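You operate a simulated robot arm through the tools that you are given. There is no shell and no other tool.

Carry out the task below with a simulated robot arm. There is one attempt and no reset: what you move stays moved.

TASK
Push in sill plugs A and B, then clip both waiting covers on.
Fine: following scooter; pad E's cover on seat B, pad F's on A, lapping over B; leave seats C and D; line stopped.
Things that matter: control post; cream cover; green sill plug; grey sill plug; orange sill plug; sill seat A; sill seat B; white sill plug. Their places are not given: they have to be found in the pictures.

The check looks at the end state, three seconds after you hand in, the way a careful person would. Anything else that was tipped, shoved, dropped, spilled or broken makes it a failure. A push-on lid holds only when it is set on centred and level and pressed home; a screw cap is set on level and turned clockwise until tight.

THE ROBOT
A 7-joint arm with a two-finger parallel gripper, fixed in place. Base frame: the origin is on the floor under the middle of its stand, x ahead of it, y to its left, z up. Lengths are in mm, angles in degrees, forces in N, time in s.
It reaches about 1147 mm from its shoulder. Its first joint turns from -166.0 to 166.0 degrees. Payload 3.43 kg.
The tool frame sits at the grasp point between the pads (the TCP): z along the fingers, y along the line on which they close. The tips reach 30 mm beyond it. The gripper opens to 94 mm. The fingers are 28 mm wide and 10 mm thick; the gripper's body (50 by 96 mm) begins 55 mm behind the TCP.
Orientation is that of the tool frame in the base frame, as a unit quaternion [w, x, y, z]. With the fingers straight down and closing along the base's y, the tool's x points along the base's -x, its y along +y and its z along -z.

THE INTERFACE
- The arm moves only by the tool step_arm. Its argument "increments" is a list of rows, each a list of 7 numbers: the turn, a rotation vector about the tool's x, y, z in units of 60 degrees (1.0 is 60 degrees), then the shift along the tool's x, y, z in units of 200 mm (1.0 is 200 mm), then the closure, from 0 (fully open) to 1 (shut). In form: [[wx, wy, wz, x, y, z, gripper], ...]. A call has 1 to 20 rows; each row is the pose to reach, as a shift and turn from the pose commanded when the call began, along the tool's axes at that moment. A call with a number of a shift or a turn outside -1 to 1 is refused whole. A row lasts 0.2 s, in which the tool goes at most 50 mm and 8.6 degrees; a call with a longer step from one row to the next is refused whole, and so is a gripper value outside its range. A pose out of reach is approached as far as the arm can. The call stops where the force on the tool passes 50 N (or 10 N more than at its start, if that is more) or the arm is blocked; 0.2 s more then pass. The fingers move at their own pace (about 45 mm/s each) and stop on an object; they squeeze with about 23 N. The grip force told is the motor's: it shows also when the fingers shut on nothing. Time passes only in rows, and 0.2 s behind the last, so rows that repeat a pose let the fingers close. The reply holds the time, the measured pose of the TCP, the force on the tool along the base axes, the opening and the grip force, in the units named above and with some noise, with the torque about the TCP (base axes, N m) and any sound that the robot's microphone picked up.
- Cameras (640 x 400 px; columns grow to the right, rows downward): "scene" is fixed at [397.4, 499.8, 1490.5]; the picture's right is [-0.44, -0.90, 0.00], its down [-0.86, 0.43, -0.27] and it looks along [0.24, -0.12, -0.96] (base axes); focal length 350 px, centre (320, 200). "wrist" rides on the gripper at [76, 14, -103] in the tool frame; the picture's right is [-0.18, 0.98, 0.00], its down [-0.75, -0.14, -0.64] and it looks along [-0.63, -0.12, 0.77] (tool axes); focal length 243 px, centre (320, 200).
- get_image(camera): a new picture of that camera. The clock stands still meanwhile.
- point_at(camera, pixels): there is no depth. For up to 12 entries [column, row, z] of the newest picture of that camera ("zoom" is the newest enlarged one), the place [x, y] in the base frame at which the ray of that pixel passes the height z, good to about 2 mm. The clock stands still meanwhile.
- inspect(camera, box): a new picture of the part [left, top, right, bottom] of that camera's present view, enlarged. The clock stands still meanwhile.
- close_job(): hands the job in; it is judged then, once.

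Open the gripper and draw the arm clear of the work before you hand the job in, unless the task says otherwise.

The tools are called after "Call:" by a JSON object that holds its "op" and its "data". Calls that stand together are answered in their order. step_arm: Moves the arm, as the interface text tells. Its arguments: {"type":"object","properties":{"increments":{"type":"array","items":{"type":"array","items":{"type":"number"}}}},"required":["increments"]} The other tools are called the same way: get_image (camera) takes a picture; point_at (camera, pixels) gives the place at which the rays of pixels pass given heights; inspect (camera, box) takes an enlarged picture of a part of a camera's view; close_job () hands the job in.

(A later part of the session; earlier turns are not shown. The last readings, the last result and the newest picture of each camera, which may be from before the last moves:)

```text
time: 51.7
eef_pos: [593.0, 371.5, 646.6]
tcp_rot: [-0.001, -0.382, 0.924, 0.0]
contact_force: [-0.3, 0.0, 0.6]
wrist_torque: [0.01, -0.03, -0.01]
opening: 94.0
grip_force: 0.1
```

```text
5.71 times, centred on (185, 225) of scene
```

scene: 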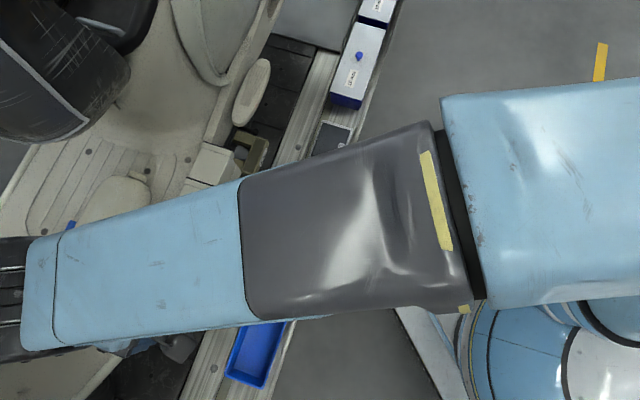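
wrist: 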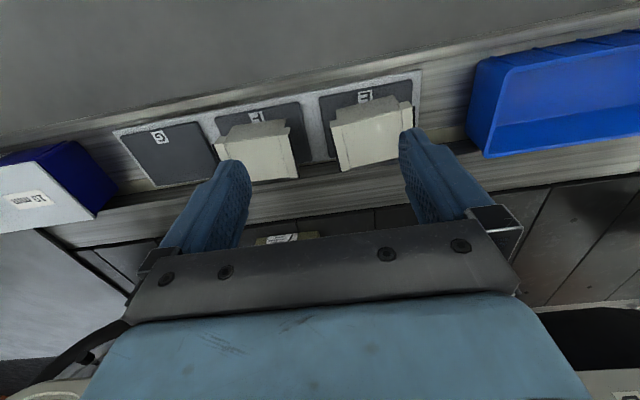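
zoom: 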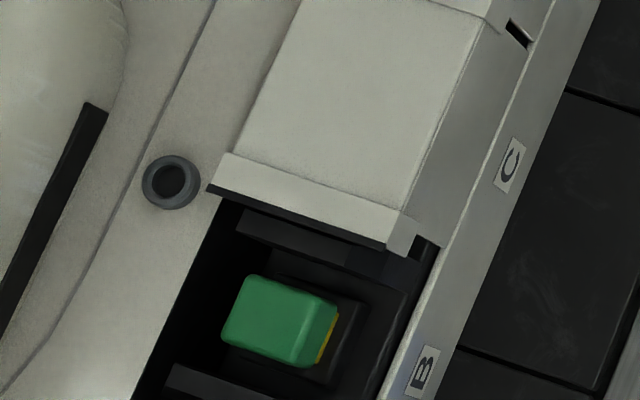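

The close view shows each cover has a skirt on the line side and bands at both ends. I'll enlarge each cover further, and the C/D lap.

Call:
{"op": "inspect", "data": {"camera": "wrist", "box": [320, 70, 430, 180]}}

Call:
{"op": "inspect", "data": {"camera": "wrist", "box": [200, 90, 310, 200]}}

Call:
{"op": "inspect", "data": {"camera": "scene", "box": [170, 130, 250, 210]}}

Call:
{"op": "inspect", "data": {"camera": "scene", "box": [275, 150, 345, 255]}}

```text
3.64 times, centred on (375, 125) of wrist
```

zoom: 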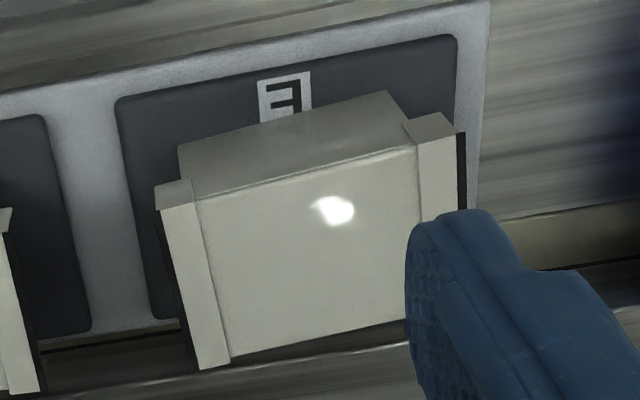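

```text
3.64 times, centred on (255, 145) of wrist
```

zoom: 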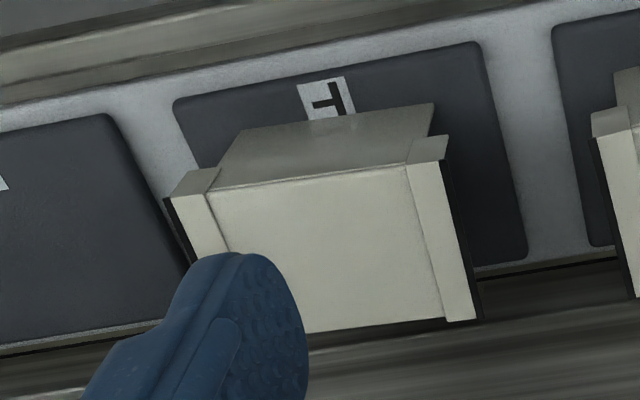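

```text
5.00 times, centred on (210, 170) of scene
```

zoom: 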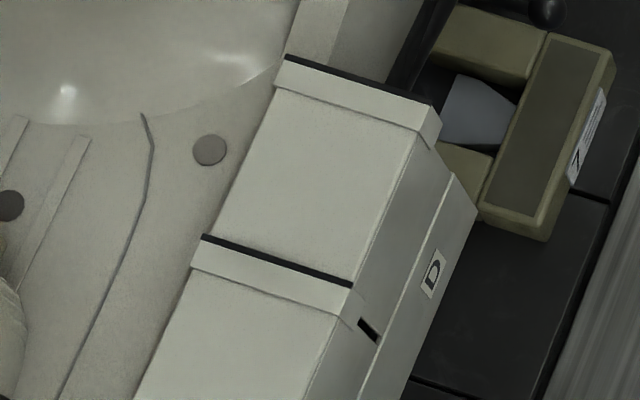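

```text
3.81 times, centred on (310, 202) of scene
```

zoom: 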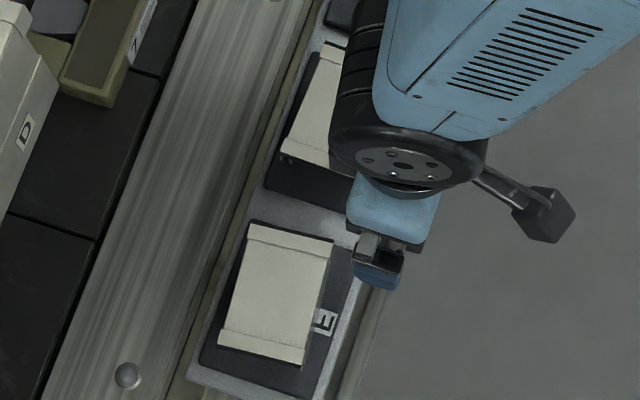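

Both bands look alike; C's +u band laps over D. I'll triangulate E's top corners using this closer view.

Call:
{"op": "point_at", "data": {"camera": "wrist", "pixels": [[331.9, 127.7, 460], [331.9, 127.7, 490], [412.1, 107.7, 460], [412.1, 107.7, 490], [341.5, 171.7, 460], [341.5, 171.7, 490]]}}

Call:
{"op": "point_at", "data": {"camera": "scene", "pixels": [[313.1, 213.3, 460], [313.1, 213.3, 490], [305.5, 245.3, 460], [305.5, 245.3, 490], [291.1, 208.6, 460], [291.1, 208.6, 490], [283.2, 240.1, 460], [283.2, 240.1, 490]]}}

```text
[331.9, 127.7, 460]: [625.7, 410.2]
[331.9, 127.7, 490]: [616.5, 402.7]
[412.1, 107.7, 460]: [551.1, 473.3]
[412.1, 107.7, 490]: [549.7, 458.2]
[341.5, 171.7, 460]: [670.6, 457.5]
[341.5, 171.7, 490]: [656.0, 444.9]
```

```text
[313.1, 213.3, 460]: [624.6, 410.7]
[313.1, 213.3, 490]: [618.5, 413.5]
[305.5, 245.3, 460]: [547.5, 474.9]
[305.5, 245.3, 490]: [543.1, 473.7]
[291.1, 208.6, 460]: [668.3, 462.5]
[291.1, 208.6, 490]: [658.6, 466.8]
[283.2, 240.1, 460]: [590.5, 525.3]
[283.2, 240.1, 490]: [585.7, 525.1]
```

E's cover top is at z≈457, centre about (609,468), long axis at about -40°. Now refining the seat line's direction from the label plate corners, and F's cover.

Call:
{"op": "point_at", "data": {"camera": "scene", "pixels": [[241, 172, 750], [236.6, 165, 750], [173, 312.5, 750], [181.25, 313, 750], [331.2, 167.9, 457], [310, 161.6, 457], [321, 196.8, 457], [300.4, 189.3, 457]]}}

Call:
{"op": "point_at", "data": {"camera": "wrist", "pixels": [[213.8, 143.4, 457], [290.7, 134, 457], [298, 177.2, 457]]}}

```text
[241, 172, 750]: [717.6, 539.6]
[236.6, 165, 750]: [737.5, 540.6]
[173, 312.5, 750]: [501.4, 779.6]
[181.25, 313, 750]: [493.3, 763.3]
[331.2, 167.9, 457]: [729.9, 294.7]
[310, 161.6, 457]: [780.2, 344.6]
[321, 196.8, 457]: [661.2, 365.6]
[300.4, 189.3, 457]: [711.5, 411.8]
```

```text
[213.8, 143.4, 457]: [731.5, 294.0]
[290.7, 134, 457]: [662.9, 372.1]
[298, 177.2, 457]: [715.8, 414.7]
```

Seat line azimuth is -45°. Now I'll rise and move over the green plug (seat B), closing the fingers on the way, stopping at z≈900.

Call:
{"op": "step_arm", "data": {"increments": [[0, 0, 0, -0.0958, 0.0859, -0.198, 0.5], [0, 0, 0, -0.1916, 0.1718, -0.396, 1], [0, 0, 0, -0.2874, 0.2577, -0.594, 1], [0, 0, 0, -0.3832, 0.3436, -0.792, 1], [0, 0, 0, -0.479, 0.4295, -0.99, 1]]}}

Call:
{"op": "step_arm", "data": {"increments": [[0, 0, 0, -0.1524, 0.1439, -0.055, 1], [0, 0, 0, -0.3048, 0.2878, -0.11, 1], [0, 0, 0, -0.4572, 0.4317, -0.165, 1], [0, 0, 0, -0.6096, 0.5756, -0.22, 1], [0, 0, 0, -0.762, 0.7195, -0.275, 1], [0, 0, 0, -0.762, 0.7195, -0.275, 1]]}}

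Call:
{"op": "get_image", "data": {"camera": "wrist"}}

Call:
{"op": "inspect", "data": {"camera": "wrist", "box": [240, 60, 400, 240]}}

Call:
{"op": "get_image", "data": {"camera": "scene"}}

```text
time: 52.9
eef_pos: [600.8, 501.6, 845.0]
tcp_rot: [0.0, -0.383, 0.924, 0.0]
contact_force: [-1.2, -0.2, -1.1]
wrist_torque: [-0.01, 0.02, -0.01]
opening: 0.0
grip_force: 9.0
```

```text
time: 54.3
eef_pos: [605.2, 710.1, 899.9]
tcp_rot: [0.0, -0.382, 0.924, 0.0]
contact_force: [-0.4, 0.1, 0.6]
wrist_torque: [-0.02, 0.02, 0.0]
opening: 0.0
grip_force: 22.9
```

```text
taken
```

wrist: 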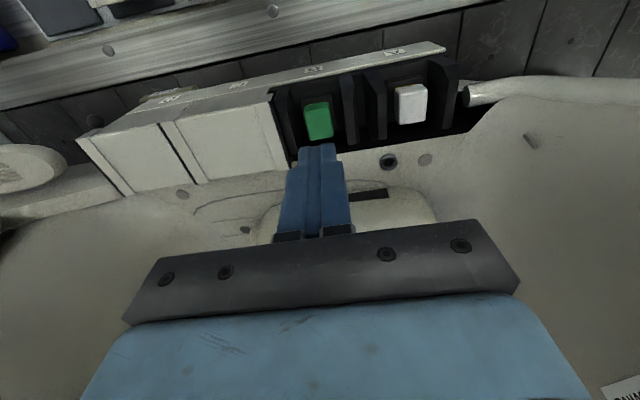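

```text
2.22 times, centred on (320, 150) of wrist
```

zoom: 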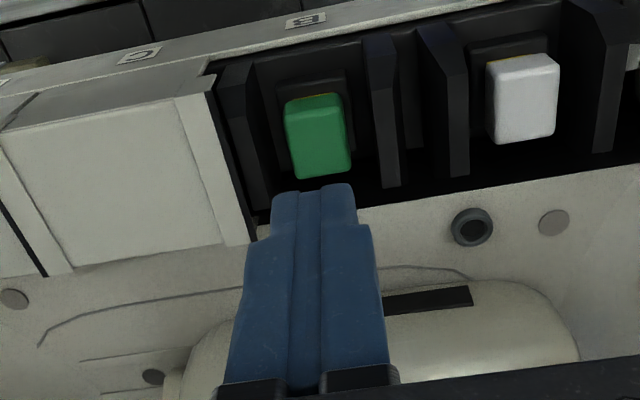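

```text
taken
```

scene: 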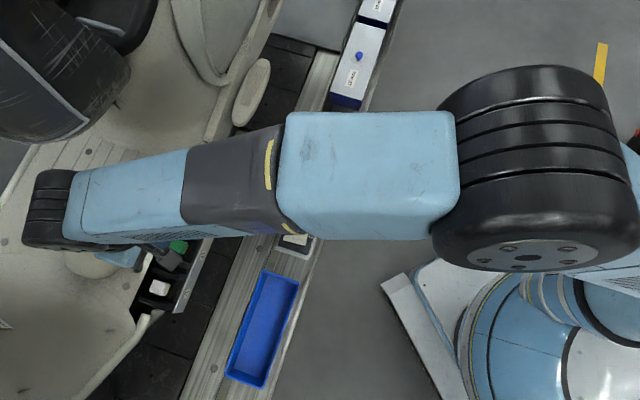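

The closed tips hang over the green cap's far side in perspective. I'll verify the cap centres at z 800 from this nearer view.

Call:
{"op": "point_at", "data": {"camera": "wrist", "pixels": [[304.2, 106.3, 800], [329, 102.7, 800], [307.8, 140.1, 800], [334.4, 134.2, 800], [395.2, 87.8, 800], [425.9, 83.3, 800], [398.8, 124.3, 800], [425.9, 120.7, 800]]}}

```text
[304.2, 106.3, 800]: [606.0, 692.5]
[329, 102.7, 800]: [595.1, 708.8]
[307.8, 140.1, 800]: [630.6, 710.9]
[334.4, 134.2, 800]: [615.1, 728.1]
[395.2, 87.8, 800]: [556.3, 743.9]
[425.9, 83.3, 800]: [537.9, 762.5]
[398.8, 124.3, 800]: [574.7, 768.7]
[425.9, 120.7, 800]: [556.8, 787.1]
```

Best estimate for green is about (610,710). Pressing it down now: quick approach to just above, then small steps; the call will stop at the force limit.

Call:
{"op": "step_arm", "data": {"increments": [[0, 0, 0, -0.014, -0.014, 0.12, 1], [0, 0, 0, -0.014, -0.014, 0.24, 1], [0, 0, 0, -0.014, -0.014, 0.31, 1], [0, 0, 0, -0.014, -0.014, 0.33, 1], [0, 0, 0, -0.014, -0.014, 0.345, 1], [0, 0, 0, -0.014, -0.014, 0.355, 1], [0, 0, 0, -0.014, -0.014, 0.365, 1], [0, 0, 0, -0.014, -0.014, 0.375, 1]]}}

```text
time: 56.1
eef_pos: [610.3, 708.3, 825.2]
tcp_rot: [0.0, -0.383, 0.924, 0.0]
contact_force: [-0.1, 0.8, -0.1]
wrist_torque: [-0.05, -0.04, 0.01]
opening: 0.0
grip_force: 22.8
```

No contact yet with tips at z≈795; continuing downward in small steps.

Call:
{"op": "step_arm", "data": {"increments": [[0, 0, 0, 0, 0, 0.0075, 1], [0, 0, 0, 0, 0, 0.015, 1], [0, 0, 0, 0, 0, 0.0225, 1], [0, 0, 0, 0, 0, 0.03, 1], [0, 0, 0, 0, 0, 0.0375, 1], [0, 0, 0, 0, 0, 0.045, 1], [0, 0, 0, 0, 0, 0.0525, 1], [0, 0, 0, 0, 0, 0.06, 1]]}}

Call:
{"op": "inspect", "data": {"camera": "wrist", "box": [240, 60, 400, 240]}}

```text
time: 57.9
eef_pos: [610.1, 710.4, 813.7]
tcp_rot: [0.0, -0.383, 0.924, -0.001]
contact_force: [-0.3, 0.7, 0.4]
wrist_torque: [0.01, -0.01, 0.0]
opening: 0.0
grip_force: 22.6
```

```text
2.22 times, centred on (320, 150) of wrist
```

zoom: 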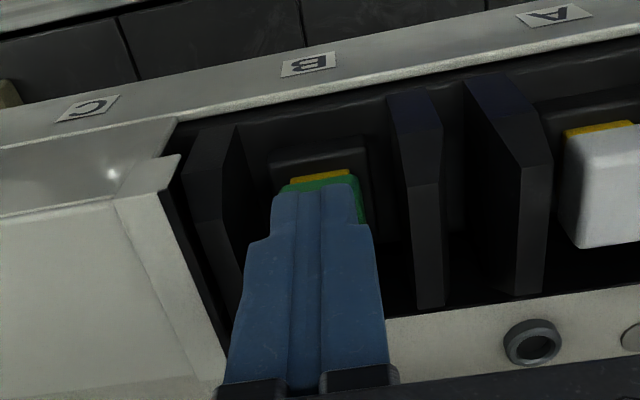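

Tips (z≈784) are right above the green cap, well centred, yellow still visible at (325,178) in the zoom. Continuing down in small steps.

Call:
{"op": "step_arm", "data": {"increments": [[0, 0, 0, 0, 0, 0.0075, 1], [0, 0, 0, 0, 0, 0.015, 1], [0, 0, 0, 0, 0, 0.0225, 1], [0, 0, 0, 0, 0, 0.03, 1], [0, 0, 0, 0, 0, 0.0375, 1], [0, 0, 0, 0, 0, 0.045, 1], [0, 0, 0, 0, 0, 0.0525, 1], [0, 0, 0, 0, 0, 0.06, 1]]}}

Call:
{"op": "inspect", "data": {"camera": "wrist", "box": [240, 60, 400, 240]}}

```text
time: 59.7
eef_pos: [608.7, 708.6, 802.0]
tcp_rot: [-0.001, -0.382, 0.924, -0.001]
contact_force: [-0.2, -2.2, 5.9]
wrist_torque: [-0.05, -0.02, -0.07]
opening: 0.0
grip_force: 22.9
```

```text
2.22 times, centred on (320, 150) of wrist
```

zoom: 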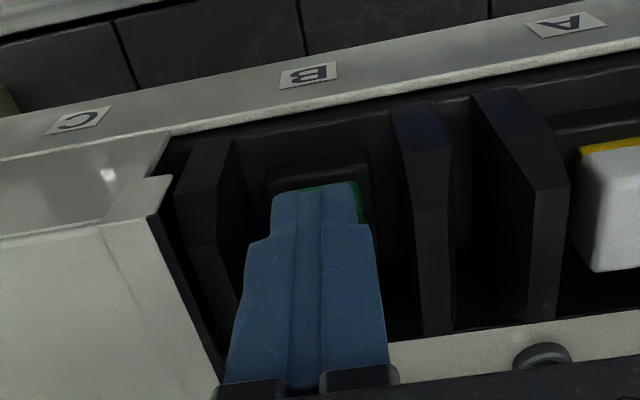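

Contact has begun (5.9 N upward at tip z≈772) and the yellow is nearly hidden. Keep pressing until it clicks or bottoms.

Call:
{"op": "step_arm", "data": {"increments": [[0, 0, 0, 0, 0, 0.0075, 1], [0, 0, 0, 0, 0, 0.015, 1], [0, 0, 0, 0, 0, 0.0225, 1], [0, 0, 0, 0, 0, 0.03, 1], [0, 0, 0, 0, 0, 0.0375, 1], [0, 0, 0, 0, 0, 0.045, 1]]}}

Call:
{"op": "inspect", "data": {"camera": "wrist", "box": [240, 60, 400, 240]}}

```text
time: 60.9
eef_pos: [611.0, 709.8, 801.5]
tcp_rot: [0.003, -0.383, 0.924, 0.003]
contact_force: [-5.3, -4.9, 16.5]
wrist_torque: [-0.23, 0.14, -0.04]
opening: 0.0
grip_force: 22.9
stopped in row 5: the force on the tool passed its limit at 52 N (the readings are from after the stop); the commanded pose is now the measured one
```

```text
2.22 times, centred on (320, 150) of wrist
```

zoom: 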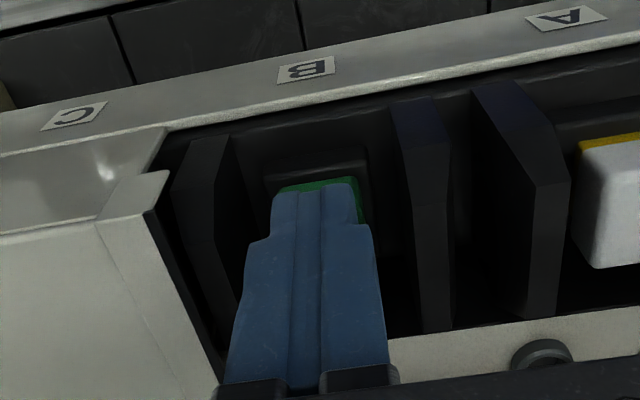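

The push ended at 52 N with the tips at z≈771. I'll rise 80 mm and check whether the green plug's yellow band is gone.

Call:
{"op": "step_arm", "data": {"increments": [[0, 0, 0, 0, 0, -0.1, 1], [0, 0, 0, 0, 0, -0.25, 1], [0, 0, 0, 0, 0, -0.45, 1]]}}

Call:
{"op": "get_image", "data": {"camera": "wrist"}}

Call:
{"op": "inspect", "data": {"camera": "wrist", "box": [270, 70, 450, 170]}}

```text
time: 61.7
eef_pos: [610.7, 709.5, 887.5]
tcp_rot: [0.001, -0.383, 0.924, 0.001]
contact_force: [0.3, -0.4, -0.5]
wrist_torque: [-0.02, 0.0, 0.0]
opening: 0.0
grip_force: 23.0
```

```text
taken
```

wrist: 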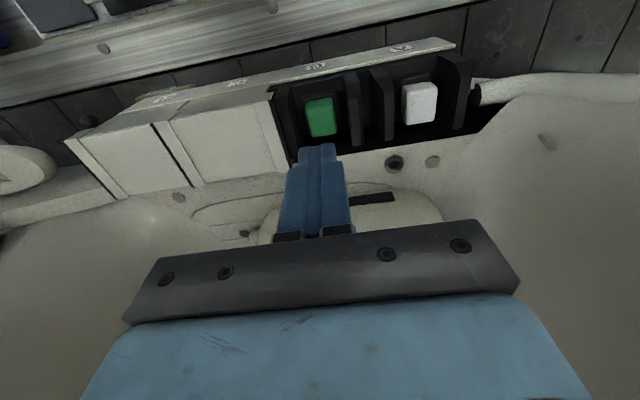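

```text
3.56 times, centred on (360, 120) of wrist
```

zoom: 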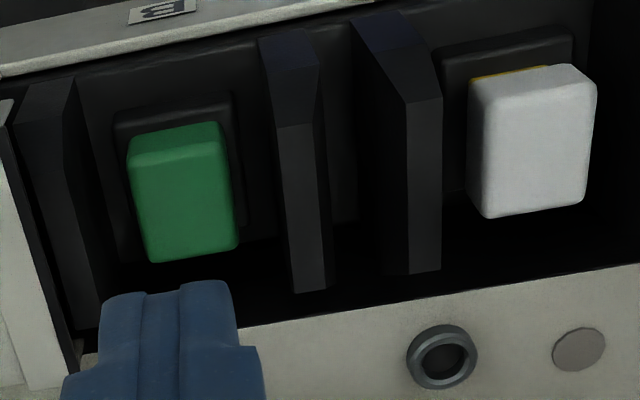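

The green plug's yellow band is no longer visible, but no click was reported. I'll press once more on it to confirm that it's at a hard stop.

Call:
{"op": "step_arm", "data": {"increments": [[0, 0, 0, 0, 0, 0.15, 1], [0, 0, 0, 0, 0, 0.3, 1], [0, 0, 0, 0, 0, 0.4, 1], [0, 0, 0, 0, 0, 0.42, 1], [0, 0, 0, 0, 0, 0.43, 1], [0, 0, 0, 0, 0, 0.44, 1], [0, 0, 0, 0, 0, 0.45, 1], [0, 0, 0, 0, 0, 0.46, 1], [0, 0, 0, 0, 0, 0.47, 1], [0, 0, 0, 0, 0, 0.48, 1]]}}

```text
time: 63.7
eef_pos: [610.9, 710.6, 801.0]
tcp_rot: [0.004, -0.383, 0.924, 0.004]
contact_force: [-5.0, -5.3, 17.3]
wrist_torque: [-0.2, 0.14, -0.01]
opening: 0.0
grip_force: 22.9
stopped in row 10: the force on the tool passed its limit at 53 N (the readings are from after the stop); the commanded pose is now the measured one
```

Confirmed: the hard stop is at the same height (TCP 801). Now rise and shift 82 mm along the sill to the white plug (seat A).

Call:
{"op": "step_arm", "data": {"increments": [[0, 0, 0, 0, 0, -0.2, 1], [0, 0, 0, 0, 0, -0.4, 1], [0, 0, 0, 0, 0.205, -0.4, 1], [0, 0, 0, 0, 0.41, -0.4, 1], [0, 0, 0, 0, 0.41, -0.2, 1], [0, 0, 0, 0, 0.41, -0.13, 1]]}}

Call:
{"op": "inspect", "data": {"camera": "wrist", "box": [230, 60, 410, 240]}}

```text
time: 65.1
eef_pos: [553.7, 770.1, 824.5]
tcp_rot: [0.004, -0.383, 0.924, 0.002]
contact_force: [-0.1, 0.3, -0.3]
wrist_torque: [0.05, 0.0, -0.01]
opening: 0.1
grip_force: 22.4
```

```text
2.22 times, centred on (320, 150) of wrist
```

zoom: 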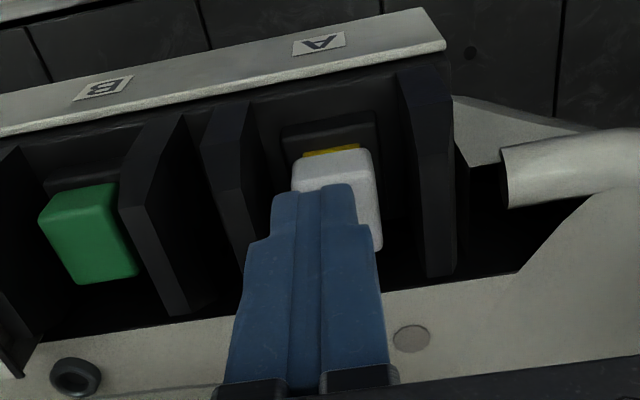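

The yellow is still visible on white; I'll check the cap's centring using this view's corners at z≈782.

Call:
{"op": "point_at", "data": {"camera": "wrist", "pixels": [[307.8, 133.3, 782], [342.5, 127.5, 782], [347.9, 171.2, 782], [307.8, 133.3, 790], [342.5, 127.5, 790], [347.9, 171.2, 790]]}}

```text
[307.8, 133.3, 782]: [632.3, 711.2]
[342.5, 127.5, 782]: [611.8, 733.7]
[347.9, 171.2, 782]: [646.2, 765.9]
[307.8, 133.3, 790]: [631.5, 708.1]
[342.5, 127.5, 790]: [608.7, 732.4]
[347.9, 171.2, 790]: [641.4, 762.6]
```

Those used an older frame; using the zoom frame instead.

Call:
{"op": "point_at", "data": {"camera": "zoom", "pixels": [[293, 163, 780], [370, 150, 780], [382, 247, 780], [293, 163, 790], [370, 150, 790], [382, 247, 790], [40, 215, 772], [118, 183, 772], [82, 285, 772], [140, 270, 772]]}}

```text
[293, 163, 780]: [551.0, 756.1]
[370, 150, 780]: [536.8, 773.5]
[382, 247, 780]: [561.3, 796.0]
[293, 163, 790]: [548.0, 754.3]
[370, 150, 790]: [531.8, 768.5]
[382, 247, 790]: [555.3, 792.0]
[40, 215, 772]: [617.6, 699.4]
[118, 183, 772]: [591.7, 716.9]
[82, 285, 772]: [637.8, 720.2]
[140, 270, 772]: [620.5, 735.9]
```

Cap centre is about 2–3 mm farther along; I'll nudge 2 mm and press the white plug down in small steps.

Call:
{"op": "step_arm", "data": {"increments": [[0, 0, 0, -0.008, 0.01, 0.02, 1], [0, 0, 0, -0.008, 0.01, 0.04, 1], [0, 0, 0, -0.008, 0.01, 0.0525, 1], [0, 0, 0, -0.008, 0.01, 0.065, 1], [0, 0, 0, -0.008, 0.01, 0.0775, 1], [0, 0, 0, -0.008, 0.01, 0.09, 1], [0, 0, 0, -0.008, 0.01, 0.1, 1], [0, 0, 0, -0.008, 0.01, 0.11, 1], [0, 0, 0, -0.008, 0.01, 0.12, 1], [0, 0, 0, -0.008, 0.01, 0.13, 1], [0, 0, 0, -0.008, 0.01, 0.14, 1], [0, 0, 0, -0.008, 0.01, 0.15, 1], [0, 0, 0, -0.008, 0.01, 0.16, 1], [0, 0, 0, -0.008, 0.01, 0.17, 1]]}}

Call:
{"op": "inspect", "data": {"camera": "wrist", "box": [230, 60, 410, 240]}}

```text
time: 67.8
eef_pos: [553.6, 773.9, 801.2]
tcp_rot: [0.008, -0.383, 0.924, 0.005]
contact_force: [-2.1, -5.4, 14.6]
wrist_torque: [-0.26, 0.14, -0.01]
opening: 0.1
grip_force: 22.7
stopped in row 13: the force on the tool passed its limit at 53 N (the readings are from after the stop); the commanded pose is now the measured one
```

```text
2.22 times, centred on (320, 150) of wrist
```

zoom: 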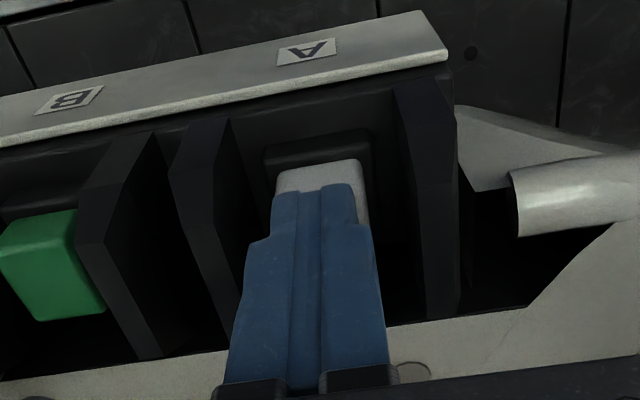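

White is down at the same stop height (801), yellow hidden. I'll rise and verify both plugs.

Call:
{"op": "step_arm", "data": {"increments": [[0, 0, 0, 0, 0, -0.15, 1], [0, 0, 0, 0, 0, -0.35, 1], [0, 0, 0, 0, -0.1, -0.55, 1], [0, 0, 0, 0.1, -0.2, -0.75, 0.5], [0, 0, 0, 0.3, -0.3, -0.75, 0], [0, 0, 0, 0.5, -0.3, -0.75, 0]]}}

Call:
{"op": "get_image", "data": {"camera": "wrist"}}

Call:
{"op": "inspect", "data": {"camera": "wrist", "box": [240, 100, 420, 240]}}

Call:
{"op": "inspect", "data": {"camera": "scene", "box": [130, 200, 220, 320]}}

```text
time: 69.2
eef_pos: [523.7, 657.4, 945.0]
tcp_rot: [0.006, -0.382, 0.924, 0.005]
contact_force: [0.7, 0.8, 0.2]
wrist_torque: [0.04, 0.0, 0.03]
opening: 67.3
grip_force: 0.0
```

```text
taken
```

wrist: 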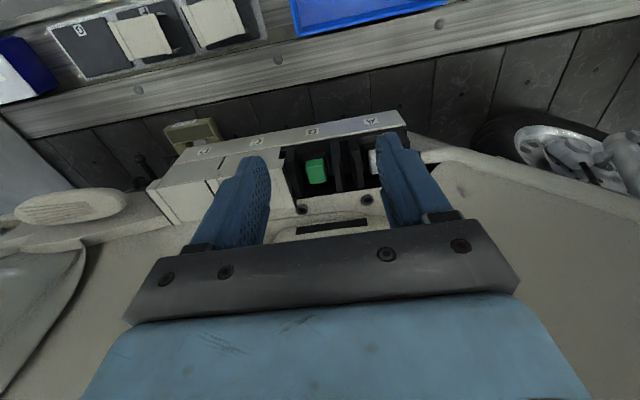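

```text
2.86 times, centred on (330, 170) of wrist
```

zoom: 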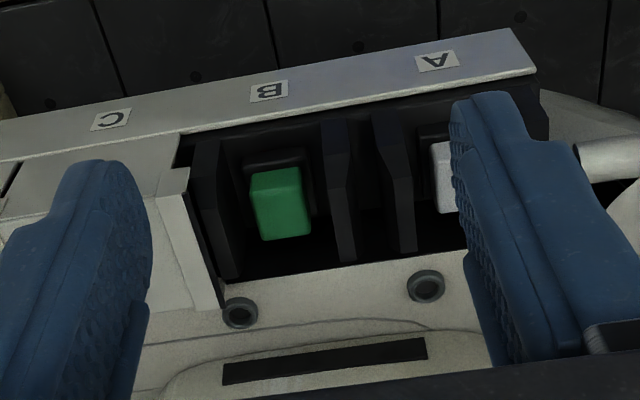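

```text
3.33 times, centred on (175, 260) of scene
```

zoom: 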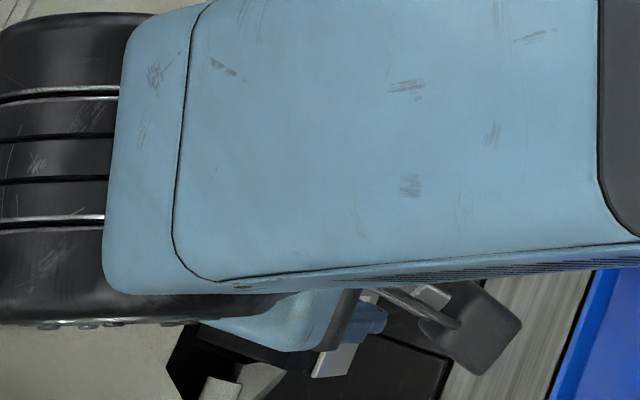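

Both plugs are in, no yellow left. Next I turn the tool 90° (fingers to close across the sill, camera on the +u side), which also gives a better baseline to measure seat heights.

Call:
{"op": "step_arm", "data": {"increments": [[0, 0, -0.125, -0.033, -0.028, -0.013, 0], [-0.001, 0.002, -0.25, -0.067, -0.057, -0.027, 0], [-0.002, 0.003, -0.375, -0.1, -0.085, -0.04, 0], [-0.003, 0.005, -0.5, -0.133, -0.113, -0.053, 0], [-0.003, 0.006, -0.625, -0.167, -0.142, -0.067, 0], [-0.004, 0.007, -0.75, -0.2, -0.17, -0.08, 0]]}}

Call:
{"op": "step_arm", "data": {"increments": [[0, 0, -0.125, -0.0044, -0.044, -0.013, 0], [-0.001, 0.002, -0.25, -0.0088, -0.088, -0.027, 0], [-0.002, 0.003, -0.375, -0.0132, -0.132, -0.04, 0], [-0.003, 0.005, -0.5, -0.0176, -0.176, -0.053, 0], [-0.003, 0.006, -0.625, -0.022, -0.22, -0.067, 0], [-0.004, 0.007, -0.75, -0.0265, -0.2635, -0.08, 0]]}}

Call:
{"op": "get_image", "data": {"camera": "wrist"}}

Call:
{"op": "get_image", "data": {"camera": "scene"}}

```text
time: 70.6
eef_pos: [574.8, 662.7, 964.0]
tcp_rot: [-0.003, 0.707, -0.707, -0.002]
contact_force: [-0.5, 0.3, -0.2]
wrist_torque: [-0.05, 0.0, -0.03]
opening: 93.8
grip_force: 0.0
```

```text
time: 72.0
eef_pos: [629.3, 668.1, 979.9]
tcp_rot: [0.0, 0.924, -0.382, 0.0]
contact_force: [0.3, -0.1, -0.5]
wrist_torque: [0.0, -0.02, 0.0]
opening: 93.8
grip_force: 0.0
```

```text
taken
```

wrist: 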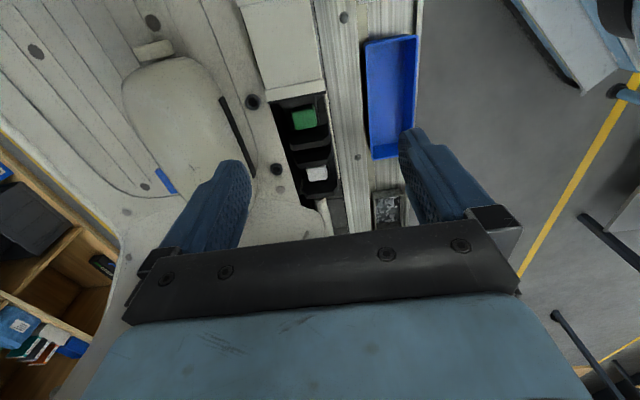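

```text
taken
```

scene: 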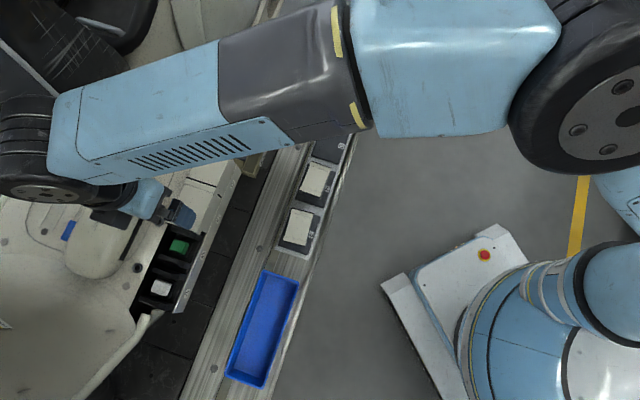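

This near top-down view is good. Enlarging the seats and the C cover's end in both cameras.

Call:
{"op": "inspect", "data": {"camera": "wrist", "box": [230, 60, 350, 220]}}

Call:
{"op": "inspect", "data": {"camera": "scene", "box": [130, 190, 230, 320]}}

```text
2.50 times, centred on (290, 140) of wrist
```

zoom: 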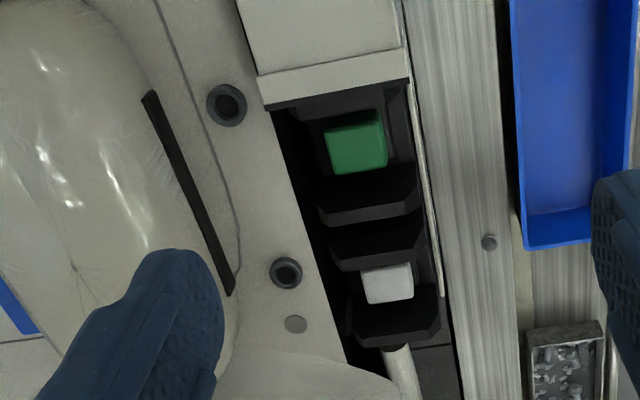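

```text
3.08 times, centred on (180, 255) of scene
```

zoom: 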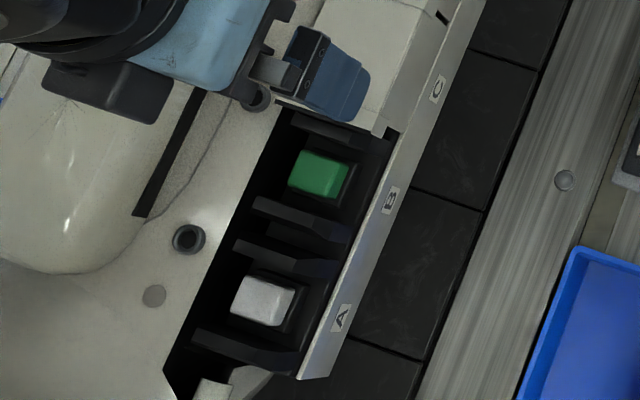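

I'll triangulate the rings in the floor, the caps, and the plate corner with this better baseline.

Call:
{"op": "point_at", "data": {"camera": "wrist", "pixels": [[276, 168.8, 740], [276, 168.8, 780], [304.4, 116.4, 760], [304.4, 116.4, 800], [316.8, 173.2, 760], [316.8, 173.2, 800], [268, 101.6, 780], [268, 101.6, 820], [326, 91.2, 780], [326, 91.2, 820], [340, 178, 720], [340, 178, 760]]}}

Call:
{"op": "point_at", "data": {"camera": "zoom", "pixels": [[188, 239, 740], [188, 239, 780], [319, 174, 760], [319, 174, 800], [262, 300, 760], [262, 300, 800], [378, 137, 780], [378, 137, 820], [298, 378, 720], [298, 378, 760]]}}

```text
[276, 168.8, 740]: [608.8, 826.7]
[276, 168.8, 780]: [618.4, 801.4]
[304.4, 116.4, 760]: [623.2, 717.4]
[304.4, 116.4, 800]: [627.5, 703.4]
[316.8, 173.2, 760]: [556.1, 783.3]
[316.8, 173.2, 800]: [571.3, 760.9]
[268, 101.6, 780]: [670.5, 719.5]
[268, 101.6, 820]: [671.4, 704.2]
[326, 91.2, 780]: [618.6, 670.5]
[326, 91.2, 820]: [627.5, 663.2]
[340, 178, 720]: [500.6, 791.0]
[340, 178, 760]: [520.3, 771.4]
```

```text
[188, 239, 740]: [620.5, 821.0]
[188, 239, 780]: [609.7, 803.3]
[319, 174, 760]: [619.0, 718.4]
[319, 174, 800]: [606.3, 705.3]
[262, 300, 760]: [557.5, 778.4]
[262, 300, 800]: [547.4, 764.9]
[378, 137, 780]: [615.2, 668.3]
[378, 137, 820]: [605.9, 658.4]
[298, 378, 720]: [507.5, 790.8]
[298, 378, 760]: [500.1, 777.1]
```

Heights look like: plate ≈730, pressed caps ≈770, floor ≈768. I'll check the n-coordinates of the floor edge, dividers, and C's far/near edges.

Call:
{"op": "point_at", "data": {"camera": "wrist", "pixels": [[270, 104, 768], [284, 150, 768], [300, 204, 768], [264.8, 90, 779], [258, 60, 779], [268, 101.6, 779], [318, 60, 779], [322, 79, 779], [289.2, 136, 765], [330, 132, 765], [296, 158, 765], [333, 150, 765]]}}

```text
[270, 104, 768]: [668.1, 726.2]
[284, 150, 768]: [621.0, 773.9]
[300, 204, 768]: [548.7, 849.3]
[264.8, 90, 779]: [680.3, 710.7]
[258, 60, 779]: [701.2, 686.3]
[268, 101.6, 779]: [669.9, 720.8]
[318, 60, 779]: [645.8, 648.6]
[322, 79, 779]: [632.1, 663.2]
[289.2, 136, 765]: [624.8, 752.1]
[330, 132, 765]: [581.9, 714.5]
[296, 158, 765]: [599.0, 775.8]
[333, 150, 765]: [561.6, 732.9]
```

C's cover spans n≈916–983, the floor edge is at n≈986, so the far finger can't go below floor level there; I'll need a shallow grip. Now I measure the C/D cover edges along u to get the pitch and seat centres.

Call:
{"op": "point_at", "data": {"camera": "scene", "pixels": [[233, 151, 777], [202.6, 141.6, 777], [186, 178, 777], [216, 187, 777], [165.7, 222.7, 777], [196.9, 233.2, 777]]}}

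Call:
{"op": "inspect", "data": {"camera": "wrist", "box": [230, 0, 350, 120]}}

```text
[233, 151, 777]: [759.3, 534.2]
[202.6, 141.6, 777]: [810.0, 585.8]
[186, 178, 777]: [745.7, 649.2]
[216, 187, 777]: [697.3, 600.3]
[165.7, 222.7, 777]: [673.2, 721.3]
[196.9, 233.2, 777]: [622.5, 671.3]
```

```text
3.33 times, centred on (290, 60) of wrist
```

zoom: 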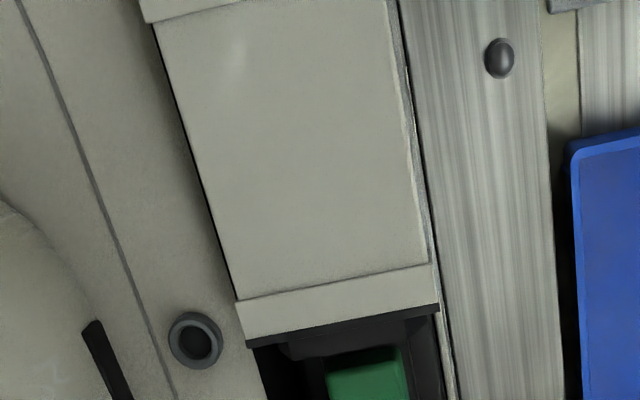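

Cover length ≈102 and edge-to-edge pitch ≈90 from these; I'll cross-check the pitch with the label positions on the plate and the plugs at their pressed height.

Call:
{"op": "point_at", "data": {"camera": "scene", "pixels": [[232.4, 185, 730], [218.2, 218.8, 730], [203, 254.8, 730], [186.8, 293.3, 730], [179.7, 246.6, 771], [161.2, 287.5, 771]]}}

Call:
{"op": "inspect", "data": {"camera": "scene", "box": [140, 220, 210, 320]}}

Call:
{"op": "inspect", "data": {"camera": "wrist", "box": [260, 85, 350, 195]}}

```text
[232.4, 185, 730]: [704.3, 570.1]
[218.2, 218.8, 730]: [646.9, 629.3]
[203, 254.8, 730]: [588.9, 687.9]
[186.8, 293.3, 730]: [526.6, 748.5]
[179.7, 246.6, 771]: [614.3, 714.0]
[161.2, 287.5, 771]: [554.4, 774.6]
```

```text
4.00 times, centred on (175, 270) of scene
```

zoom: 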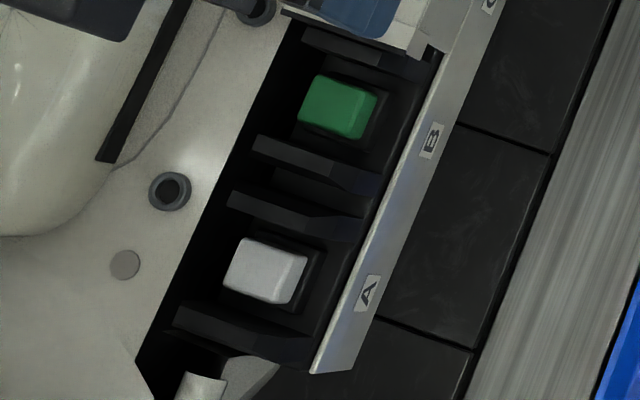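

```text
3.64 times, centred on (305, 140) of wrist
```

zoom: 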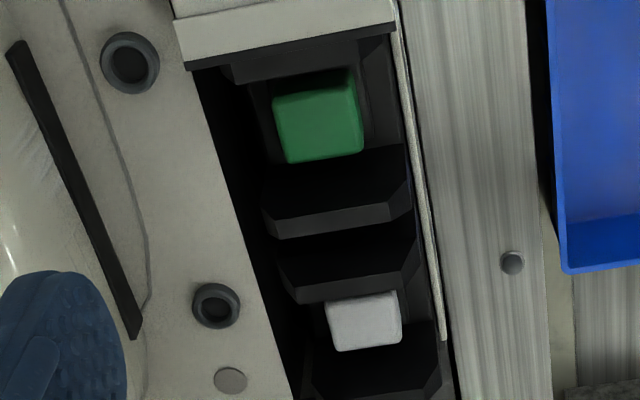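

Seat centres from labels and caps: B at u≈-71, A at u≈-155.5 (pitch ≈84), cover centreline n≈950. Now moving over pad E, lateral first, then down to about z 610, turning to E's yaw (~140°).

Call:
{"op": "step_arm", "data": {"increments": [[0, 0, -0.02, 0.08, 0.1945, 0.1, 0], [0, 0, -0.04, 0.16, 0.389, 0.2, 0], [0, 0, -0.06, 0.24, 0.5835, 0.3, 0], [0, 0, -0.083, 0.318, 0.778, 0.4, 0]]}}

Call:
{"op": "step_arm", "data": {"increments": [[0, 0, 0, 0.08, 0, 0.22, 0], [0, 0, 0, 0.16, 0, 0.44, 0], [0, 0, 0, 0.24, 0, 0.66, 0], [0, 0, 0, 0.3, 0, 0.88, 0], [0, 0, 0, 0.3, 0, 1.0, 0]]}}

Call:
{"op": "get_image", "data": {"camera": "wrist"}}

```text
time: 73.0
eef_pos: [564.4, 510.9, 900.4]
tcp_rot: [0.0, 0.94, -0.342, 0.001]
contact_force: [0.1, -0.2, 0.0]
wrist_torque: [-0.01, 0.03, 0.02]
opening: 93.8
grip_force: 0.0
```

```text
time: 74.2
eef_pos: [610.5, 474.4, 699.4]
tcp_rot: [0.0, 0.94, -0.342, 0.0]
contact_force: [0.3, -0.4, -0.2]
wrist_torque: [-0.02, -0.04, 0.0]
opening: 93.8
grip_force: 0.1
```

```text
taken
```

wrist: 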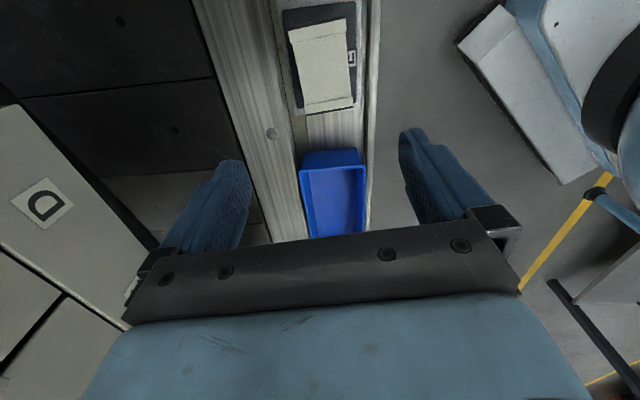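

E's cover appears at (322,68). Enlarging to measure its edges from here.

Call:
{"op": "inspect", "data": {"camera": "wrist", "box": [270, 0, 380, 130]}}

```text
3.08 times, centred on (325, 65) of wrist
```

zoom: 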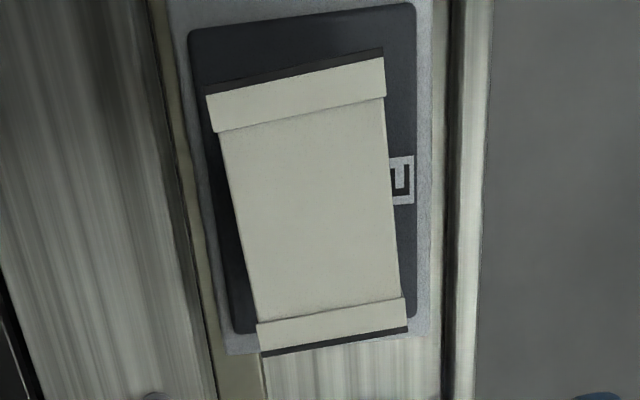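

Call:
{"op": "point_at", "data": {"camera": "zoom", "pixels": [[207, 97, 457], [383, 58, 457], [262, 350, 457], [407, 324, 457], [207, 97, 465], [383, 58, 465], [262, 350, 465], [407, 324, 465]]}}

```text
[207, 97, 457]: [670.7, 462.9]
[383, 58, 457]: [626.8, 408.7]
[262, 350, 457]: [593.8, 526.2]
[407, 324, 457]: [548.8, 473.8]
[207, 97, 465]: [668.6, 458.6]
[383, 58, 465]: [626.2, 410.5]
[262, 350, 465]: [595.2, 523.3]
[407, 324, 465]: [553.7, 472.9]
```

E's cover: centre ≈(609.7,467.8), axis -40°, 101 x 68 mm. I'll close the fingers and lightly touch its top to get the exact height: first descend to tips about 15 mm above.

Call:
{"op": "step_arm", "data": {"increments": [[0, 0, 0, -0.004, 0.014, 0.15, 1], [0, 0, 0, -0.008, 0.028, 0.35, 1], [0, 0, 0, -0.008, 0.028, 0.55, 1], [0, 0, 0, -0.008, 0.028, 0.75, 1], [0, 0, 0, -0.008, 0.028, 0.9, 1], [0, 0, 0, -0.008, 0.028, 0.98, 1]]}}

Call:
{"op": "inspect", "data": {"camera": "wrist", "box": [220, 40, 420, 240]}}

```text
time: 75.6
eef_pos: [607.6, 470.0, 504.2]
tcp_rot: [0.0, 0.939, -0.343, -0.001]
contact_force: [-0.1, 0.7, 0.4]
wrist_torque: [0.01, 0.01, -0.02]
opening: 0.0
grip_force: 22.7
```

```text
2.00 times, centred on (320, 140) of wrist
```

zoom: 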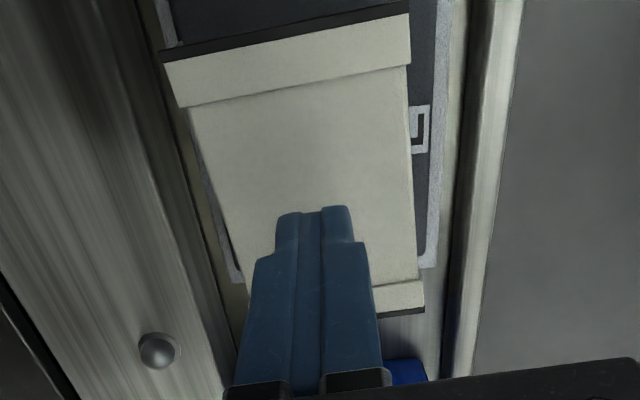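

Tips hover at z≈474 over the cover's middle. Lowering 12 mm, then in small calls to sense the top.

Call:
{"op": "step_arm", "data": {"increments": [[0, 0, 0, 0, 0, 0.02, 1], [0, 0, 0, 0, 0, 0.04, 1], [0, 0, 0, 0, 0, 0.055, 1]]}}

Call:
{"op": "step_arm", "data": {"increments": [[0, 0, 0, 0, 0, 0.0075, 1], [0, 0, 0, 0, 0, 0.0125, 1]]}}

Call:
{"op": "step_arm", "data": {"increments": [[0, 0, 0, 0, 0, 0.0075, 1], [0, 0, 0, 0, 0, 0.0125, 1]]}}

```text
time: 76.4
eef_pos: [606.1, 469.8, 492.9]
tcp_rot: [0.0, 0.939, -0.343, 0.0]
contact_force: [0.0, 0.2, 0.0]
wrist_torque: [0.01, -0.01, 0.02]
opening: 0.0
grip_force: 23.5
```

```text
time: 77.0
eef_pos: [604.6, 469.2, 491.0]
tcp_rot: [-0.001, 0.94, -0.342, 0.0]
contact_force: [-0.2, -0.1, -0.1]
wrist_torque: [-0.01, -0.01, 0.0]
opening: 0.1
grip_force: 23.1
```

```text
time: 77.6
eef_pos: [603.8, 470.5, 487.4]
tcp_rot: [0.0, 0.94, -0.342, 0.0]
contact_force: [-0.1, 0.4, 0.8]
wrist_torque: [0.04, -0.02, 0.01]
opening: 0.0
grip_force: 22.5
```

Call:
{"op": "step_arm", "data": {"increments": [[0, 0, 0, 0, 0, 0.005, 1], [0, 0, 0, 0, 0, 0.01, 1]]}}

```text
time: 78.2
eef_pos: [604.4, 470.4, 485.8]
tcp_rot: [0.0, 0.94, -0.342, 0.001]
contact_force: [0.2, 0.0, 0.1]
wrist_torque: [0.01, -0.03, 0.0]
opening: 0.3
grip_force: 22.4
```

No contact yet at tip z≈456; continuing in 2 mm steps.

Call:
{"op": "step_arm", "data": {"increments": [[0, 0, 0, 0, 0, 0.005, 1], [0, 0, 0, 0, 0, 0.01, 1]]}}

Call:
{"op": "step_arm", "data": {"increments": [[0, 0, 0, 0, 0, 0.005, 1], [0, 0, 0, 0, 0, 0.01, 1]]}}

Call:
{"op": "inspect", "data": {"camera": "wrist", "box": [220, 40, 420, 240]}}

```text
time: 78.8
eef_pos: [605.4, 471.1, 484.7]
tcp_rot: [0.0, 0.94, -0.341, 0.0]
contact_force: [-2.4, -1.8, 11.1]
wrist_torque: [-0.07, 0.05, -0.01]
opening: 0.1
grip_force: 23.0
```

```text
time: 79.6
eef_pos: [606.4, 471.8, 484.2]
tcp_rot: [-0.001, 0.939, -0.343, 0.0]
contact_force: [-1.9, -1.4, 13.6]
wrist_torque: [0.0, 0.07, 0.02]
opening: 0.0
grip_force: 22.9
stopped in row 2: the force on the tool passed its limit at 51 N (the readings are from after the stop); the commanded pose is now the measured one
```

```text
2.00 times, centred on (320, 140) of wrist
```

zoom: 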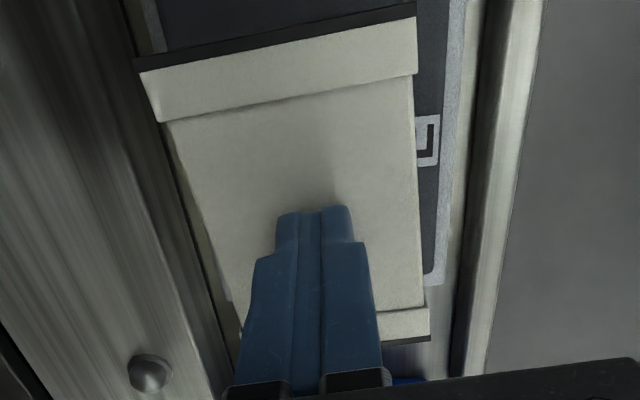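

The top of E's cover is at z≈454.5 (TCP 484.5 at contact). I'll rise 36 mm and open the fingers fully.

Call:
{"op": "step_arm", "data": {"increments": [[0, 0, 0, 0, 0, -0.09, 1], [0, 0, 0, 0, 0, -0.18, 0], [0, 0, 0, 0, 0, -0.18, 0], [0, 0, 0, 0, 0, -0.18, 0], [0, 0, 0, 0, 0, -0.18, 0], [0, 0, 0, 0, 0, -0.18, 0], [0, 0, 0, 0, 0, -0.18, 0]]}}

Call:
{"op": "get_image", "data": {"camera": "wrist"}}

Call:
{"op": "inspect", "data": {"camera": "wrist", "box": [220, 40, 420, 240]}}

```text
time: 81.2
eef_pos: [605.6, 471.1, 520.7]
tcp_rot: [-0.001, 0.94, -0.342, 0.0]
contact_force: [-0.7, -0.6, -0.1]
wrist_torque: [0.01, -0.01, 0.01]
opening: 94.1
grip_force: 0.0
```

```text
taken
```

wrist: 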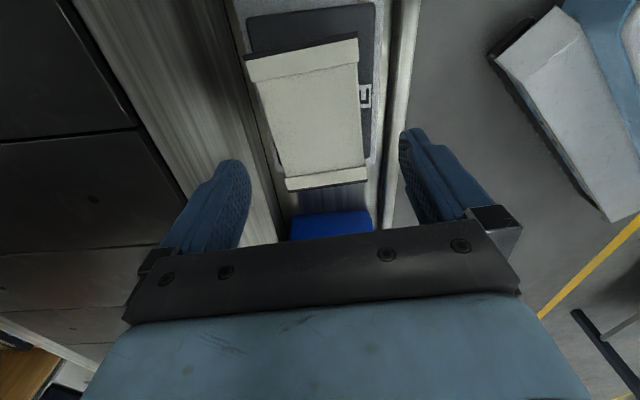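

```text
2.00 times, centred on (320, 140) of wrist
```

zoom: 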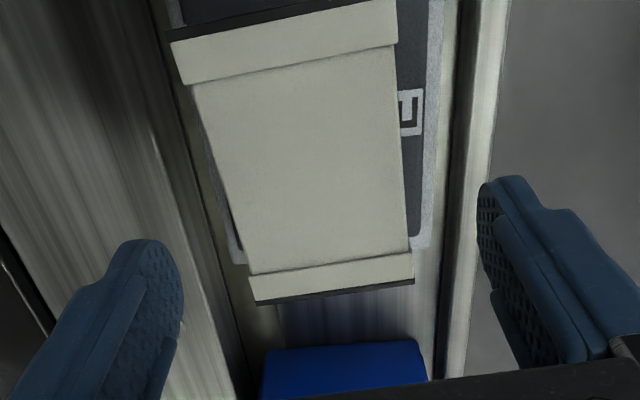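

Checking E's corners at z 454.5 from this near view to set the grip point.

Call:
{"op": "point_at", "data": {"camera": "zoom", "pixels": [[171, 41, 454.5], [397, 1, 454.5], [255, 301, 454.5], [413, 279, 454.5]]}}

```text
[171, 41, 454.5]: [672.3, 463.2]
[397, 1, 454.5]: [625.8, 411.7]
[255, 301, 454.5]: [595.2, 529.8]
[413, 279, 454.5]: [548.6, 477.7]
```

Centre agrees within ~3 mm. Descending with open fingers so the tips end ≈9 mm below the cover's top (TCP ≈475.5).

Call:
{"op": "step_arm", "data": {"increments": [[0, 0, 0, -0.003, -0.0075, 0.08, 0], [0, 0, 0, -0.003, -0.0075, 0.15, 0], [0, 0, 0, -0.003, -0.0075, 0.2, 0], [0, 0, 0, -0.003, -0.0075, 0.226, 0]]}}

Call:
{"op": "get_image", "data": {"camera": "wrist"}}

Call:
{"op": "inspect", "data": {"camera": "scene", "box": [240, 160, 360, 280]}}

```text
time: 82.2
eef_pos: [605.9, 472.7, 474.5]
tcp_rot: [0.0, 0.94, -0.342, 0.0]
contact_force: [0.1, 0.0, -0.3]
wrist_torque: [0.0, -0.02, 0.0]
opening: 94.3
grip_force: 0.1
```

```text
taken
```

wrist: 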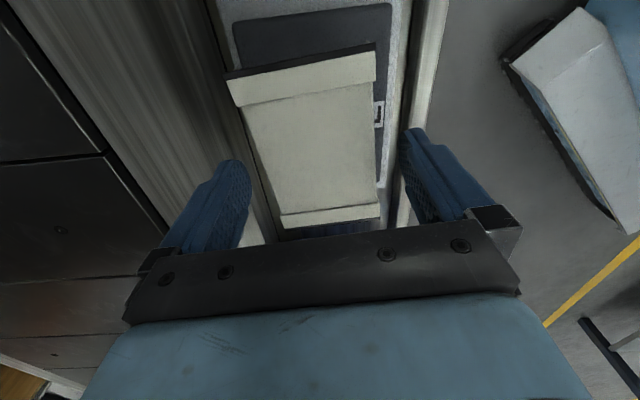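

```text
3.33 times, centred on (300, 220) of scene
```

zoom: 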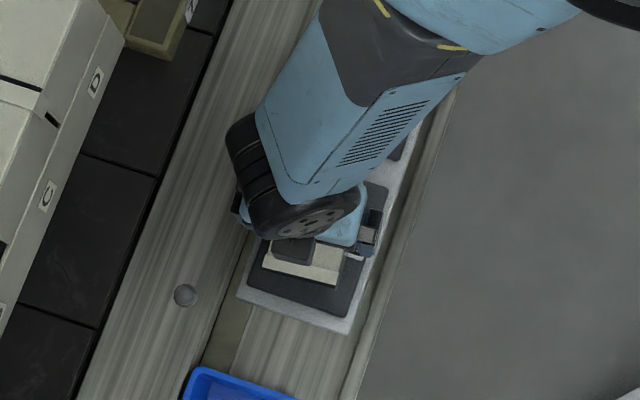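

The cover sits between the fingers (edges at about 265 and 377 in row 170). Closing the grip.

Call:
{"op": "step_arm", "data": {"increments": [[0, 0, 0, 0, 0, 0, 0.4], [0, 0, 0, 0, 0, 0, 1], [0, 0, 0, 0, 0, 0, 1], [0, 0, 0, 0, 0, 0, 1], [0, 0, 0, 0, 0, 0, 1], [0, 0, 0, 0, 0, 0, 1]]}}

Call:
{"op": "get_image", "data": {"camera": "wrist"}}

Call:
{"op": "inspect", "data": {"camera": "wrist", "box": [220, 40, 420, 240]}}

```text
time: 83.6
eef_pos: [607.1, 472.8, 475.0]
tcp_rot: [0.0, 0.94, -0.342, 0.0]
contact_force: [-1.2, 0.0, 0.0]
wrist_torque: [0.01, -0.01, -0.01]
opening: 65.3
grip_force: 22.9
```

```text
taken
```

wrist: 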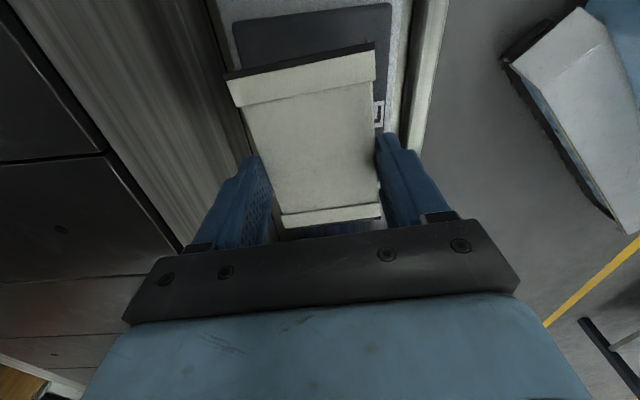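

```text
2.00 times, centred on (320, 140) of wrist
```

zoom: 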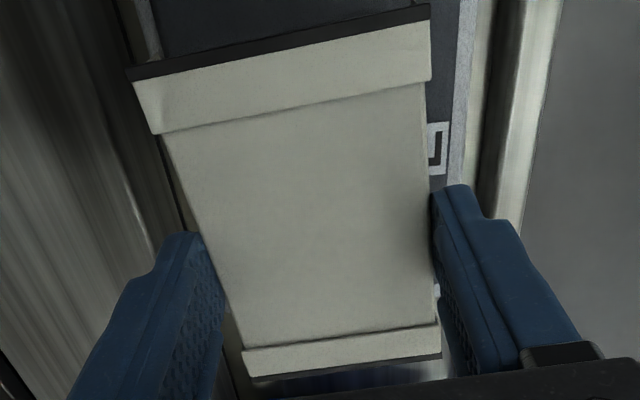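

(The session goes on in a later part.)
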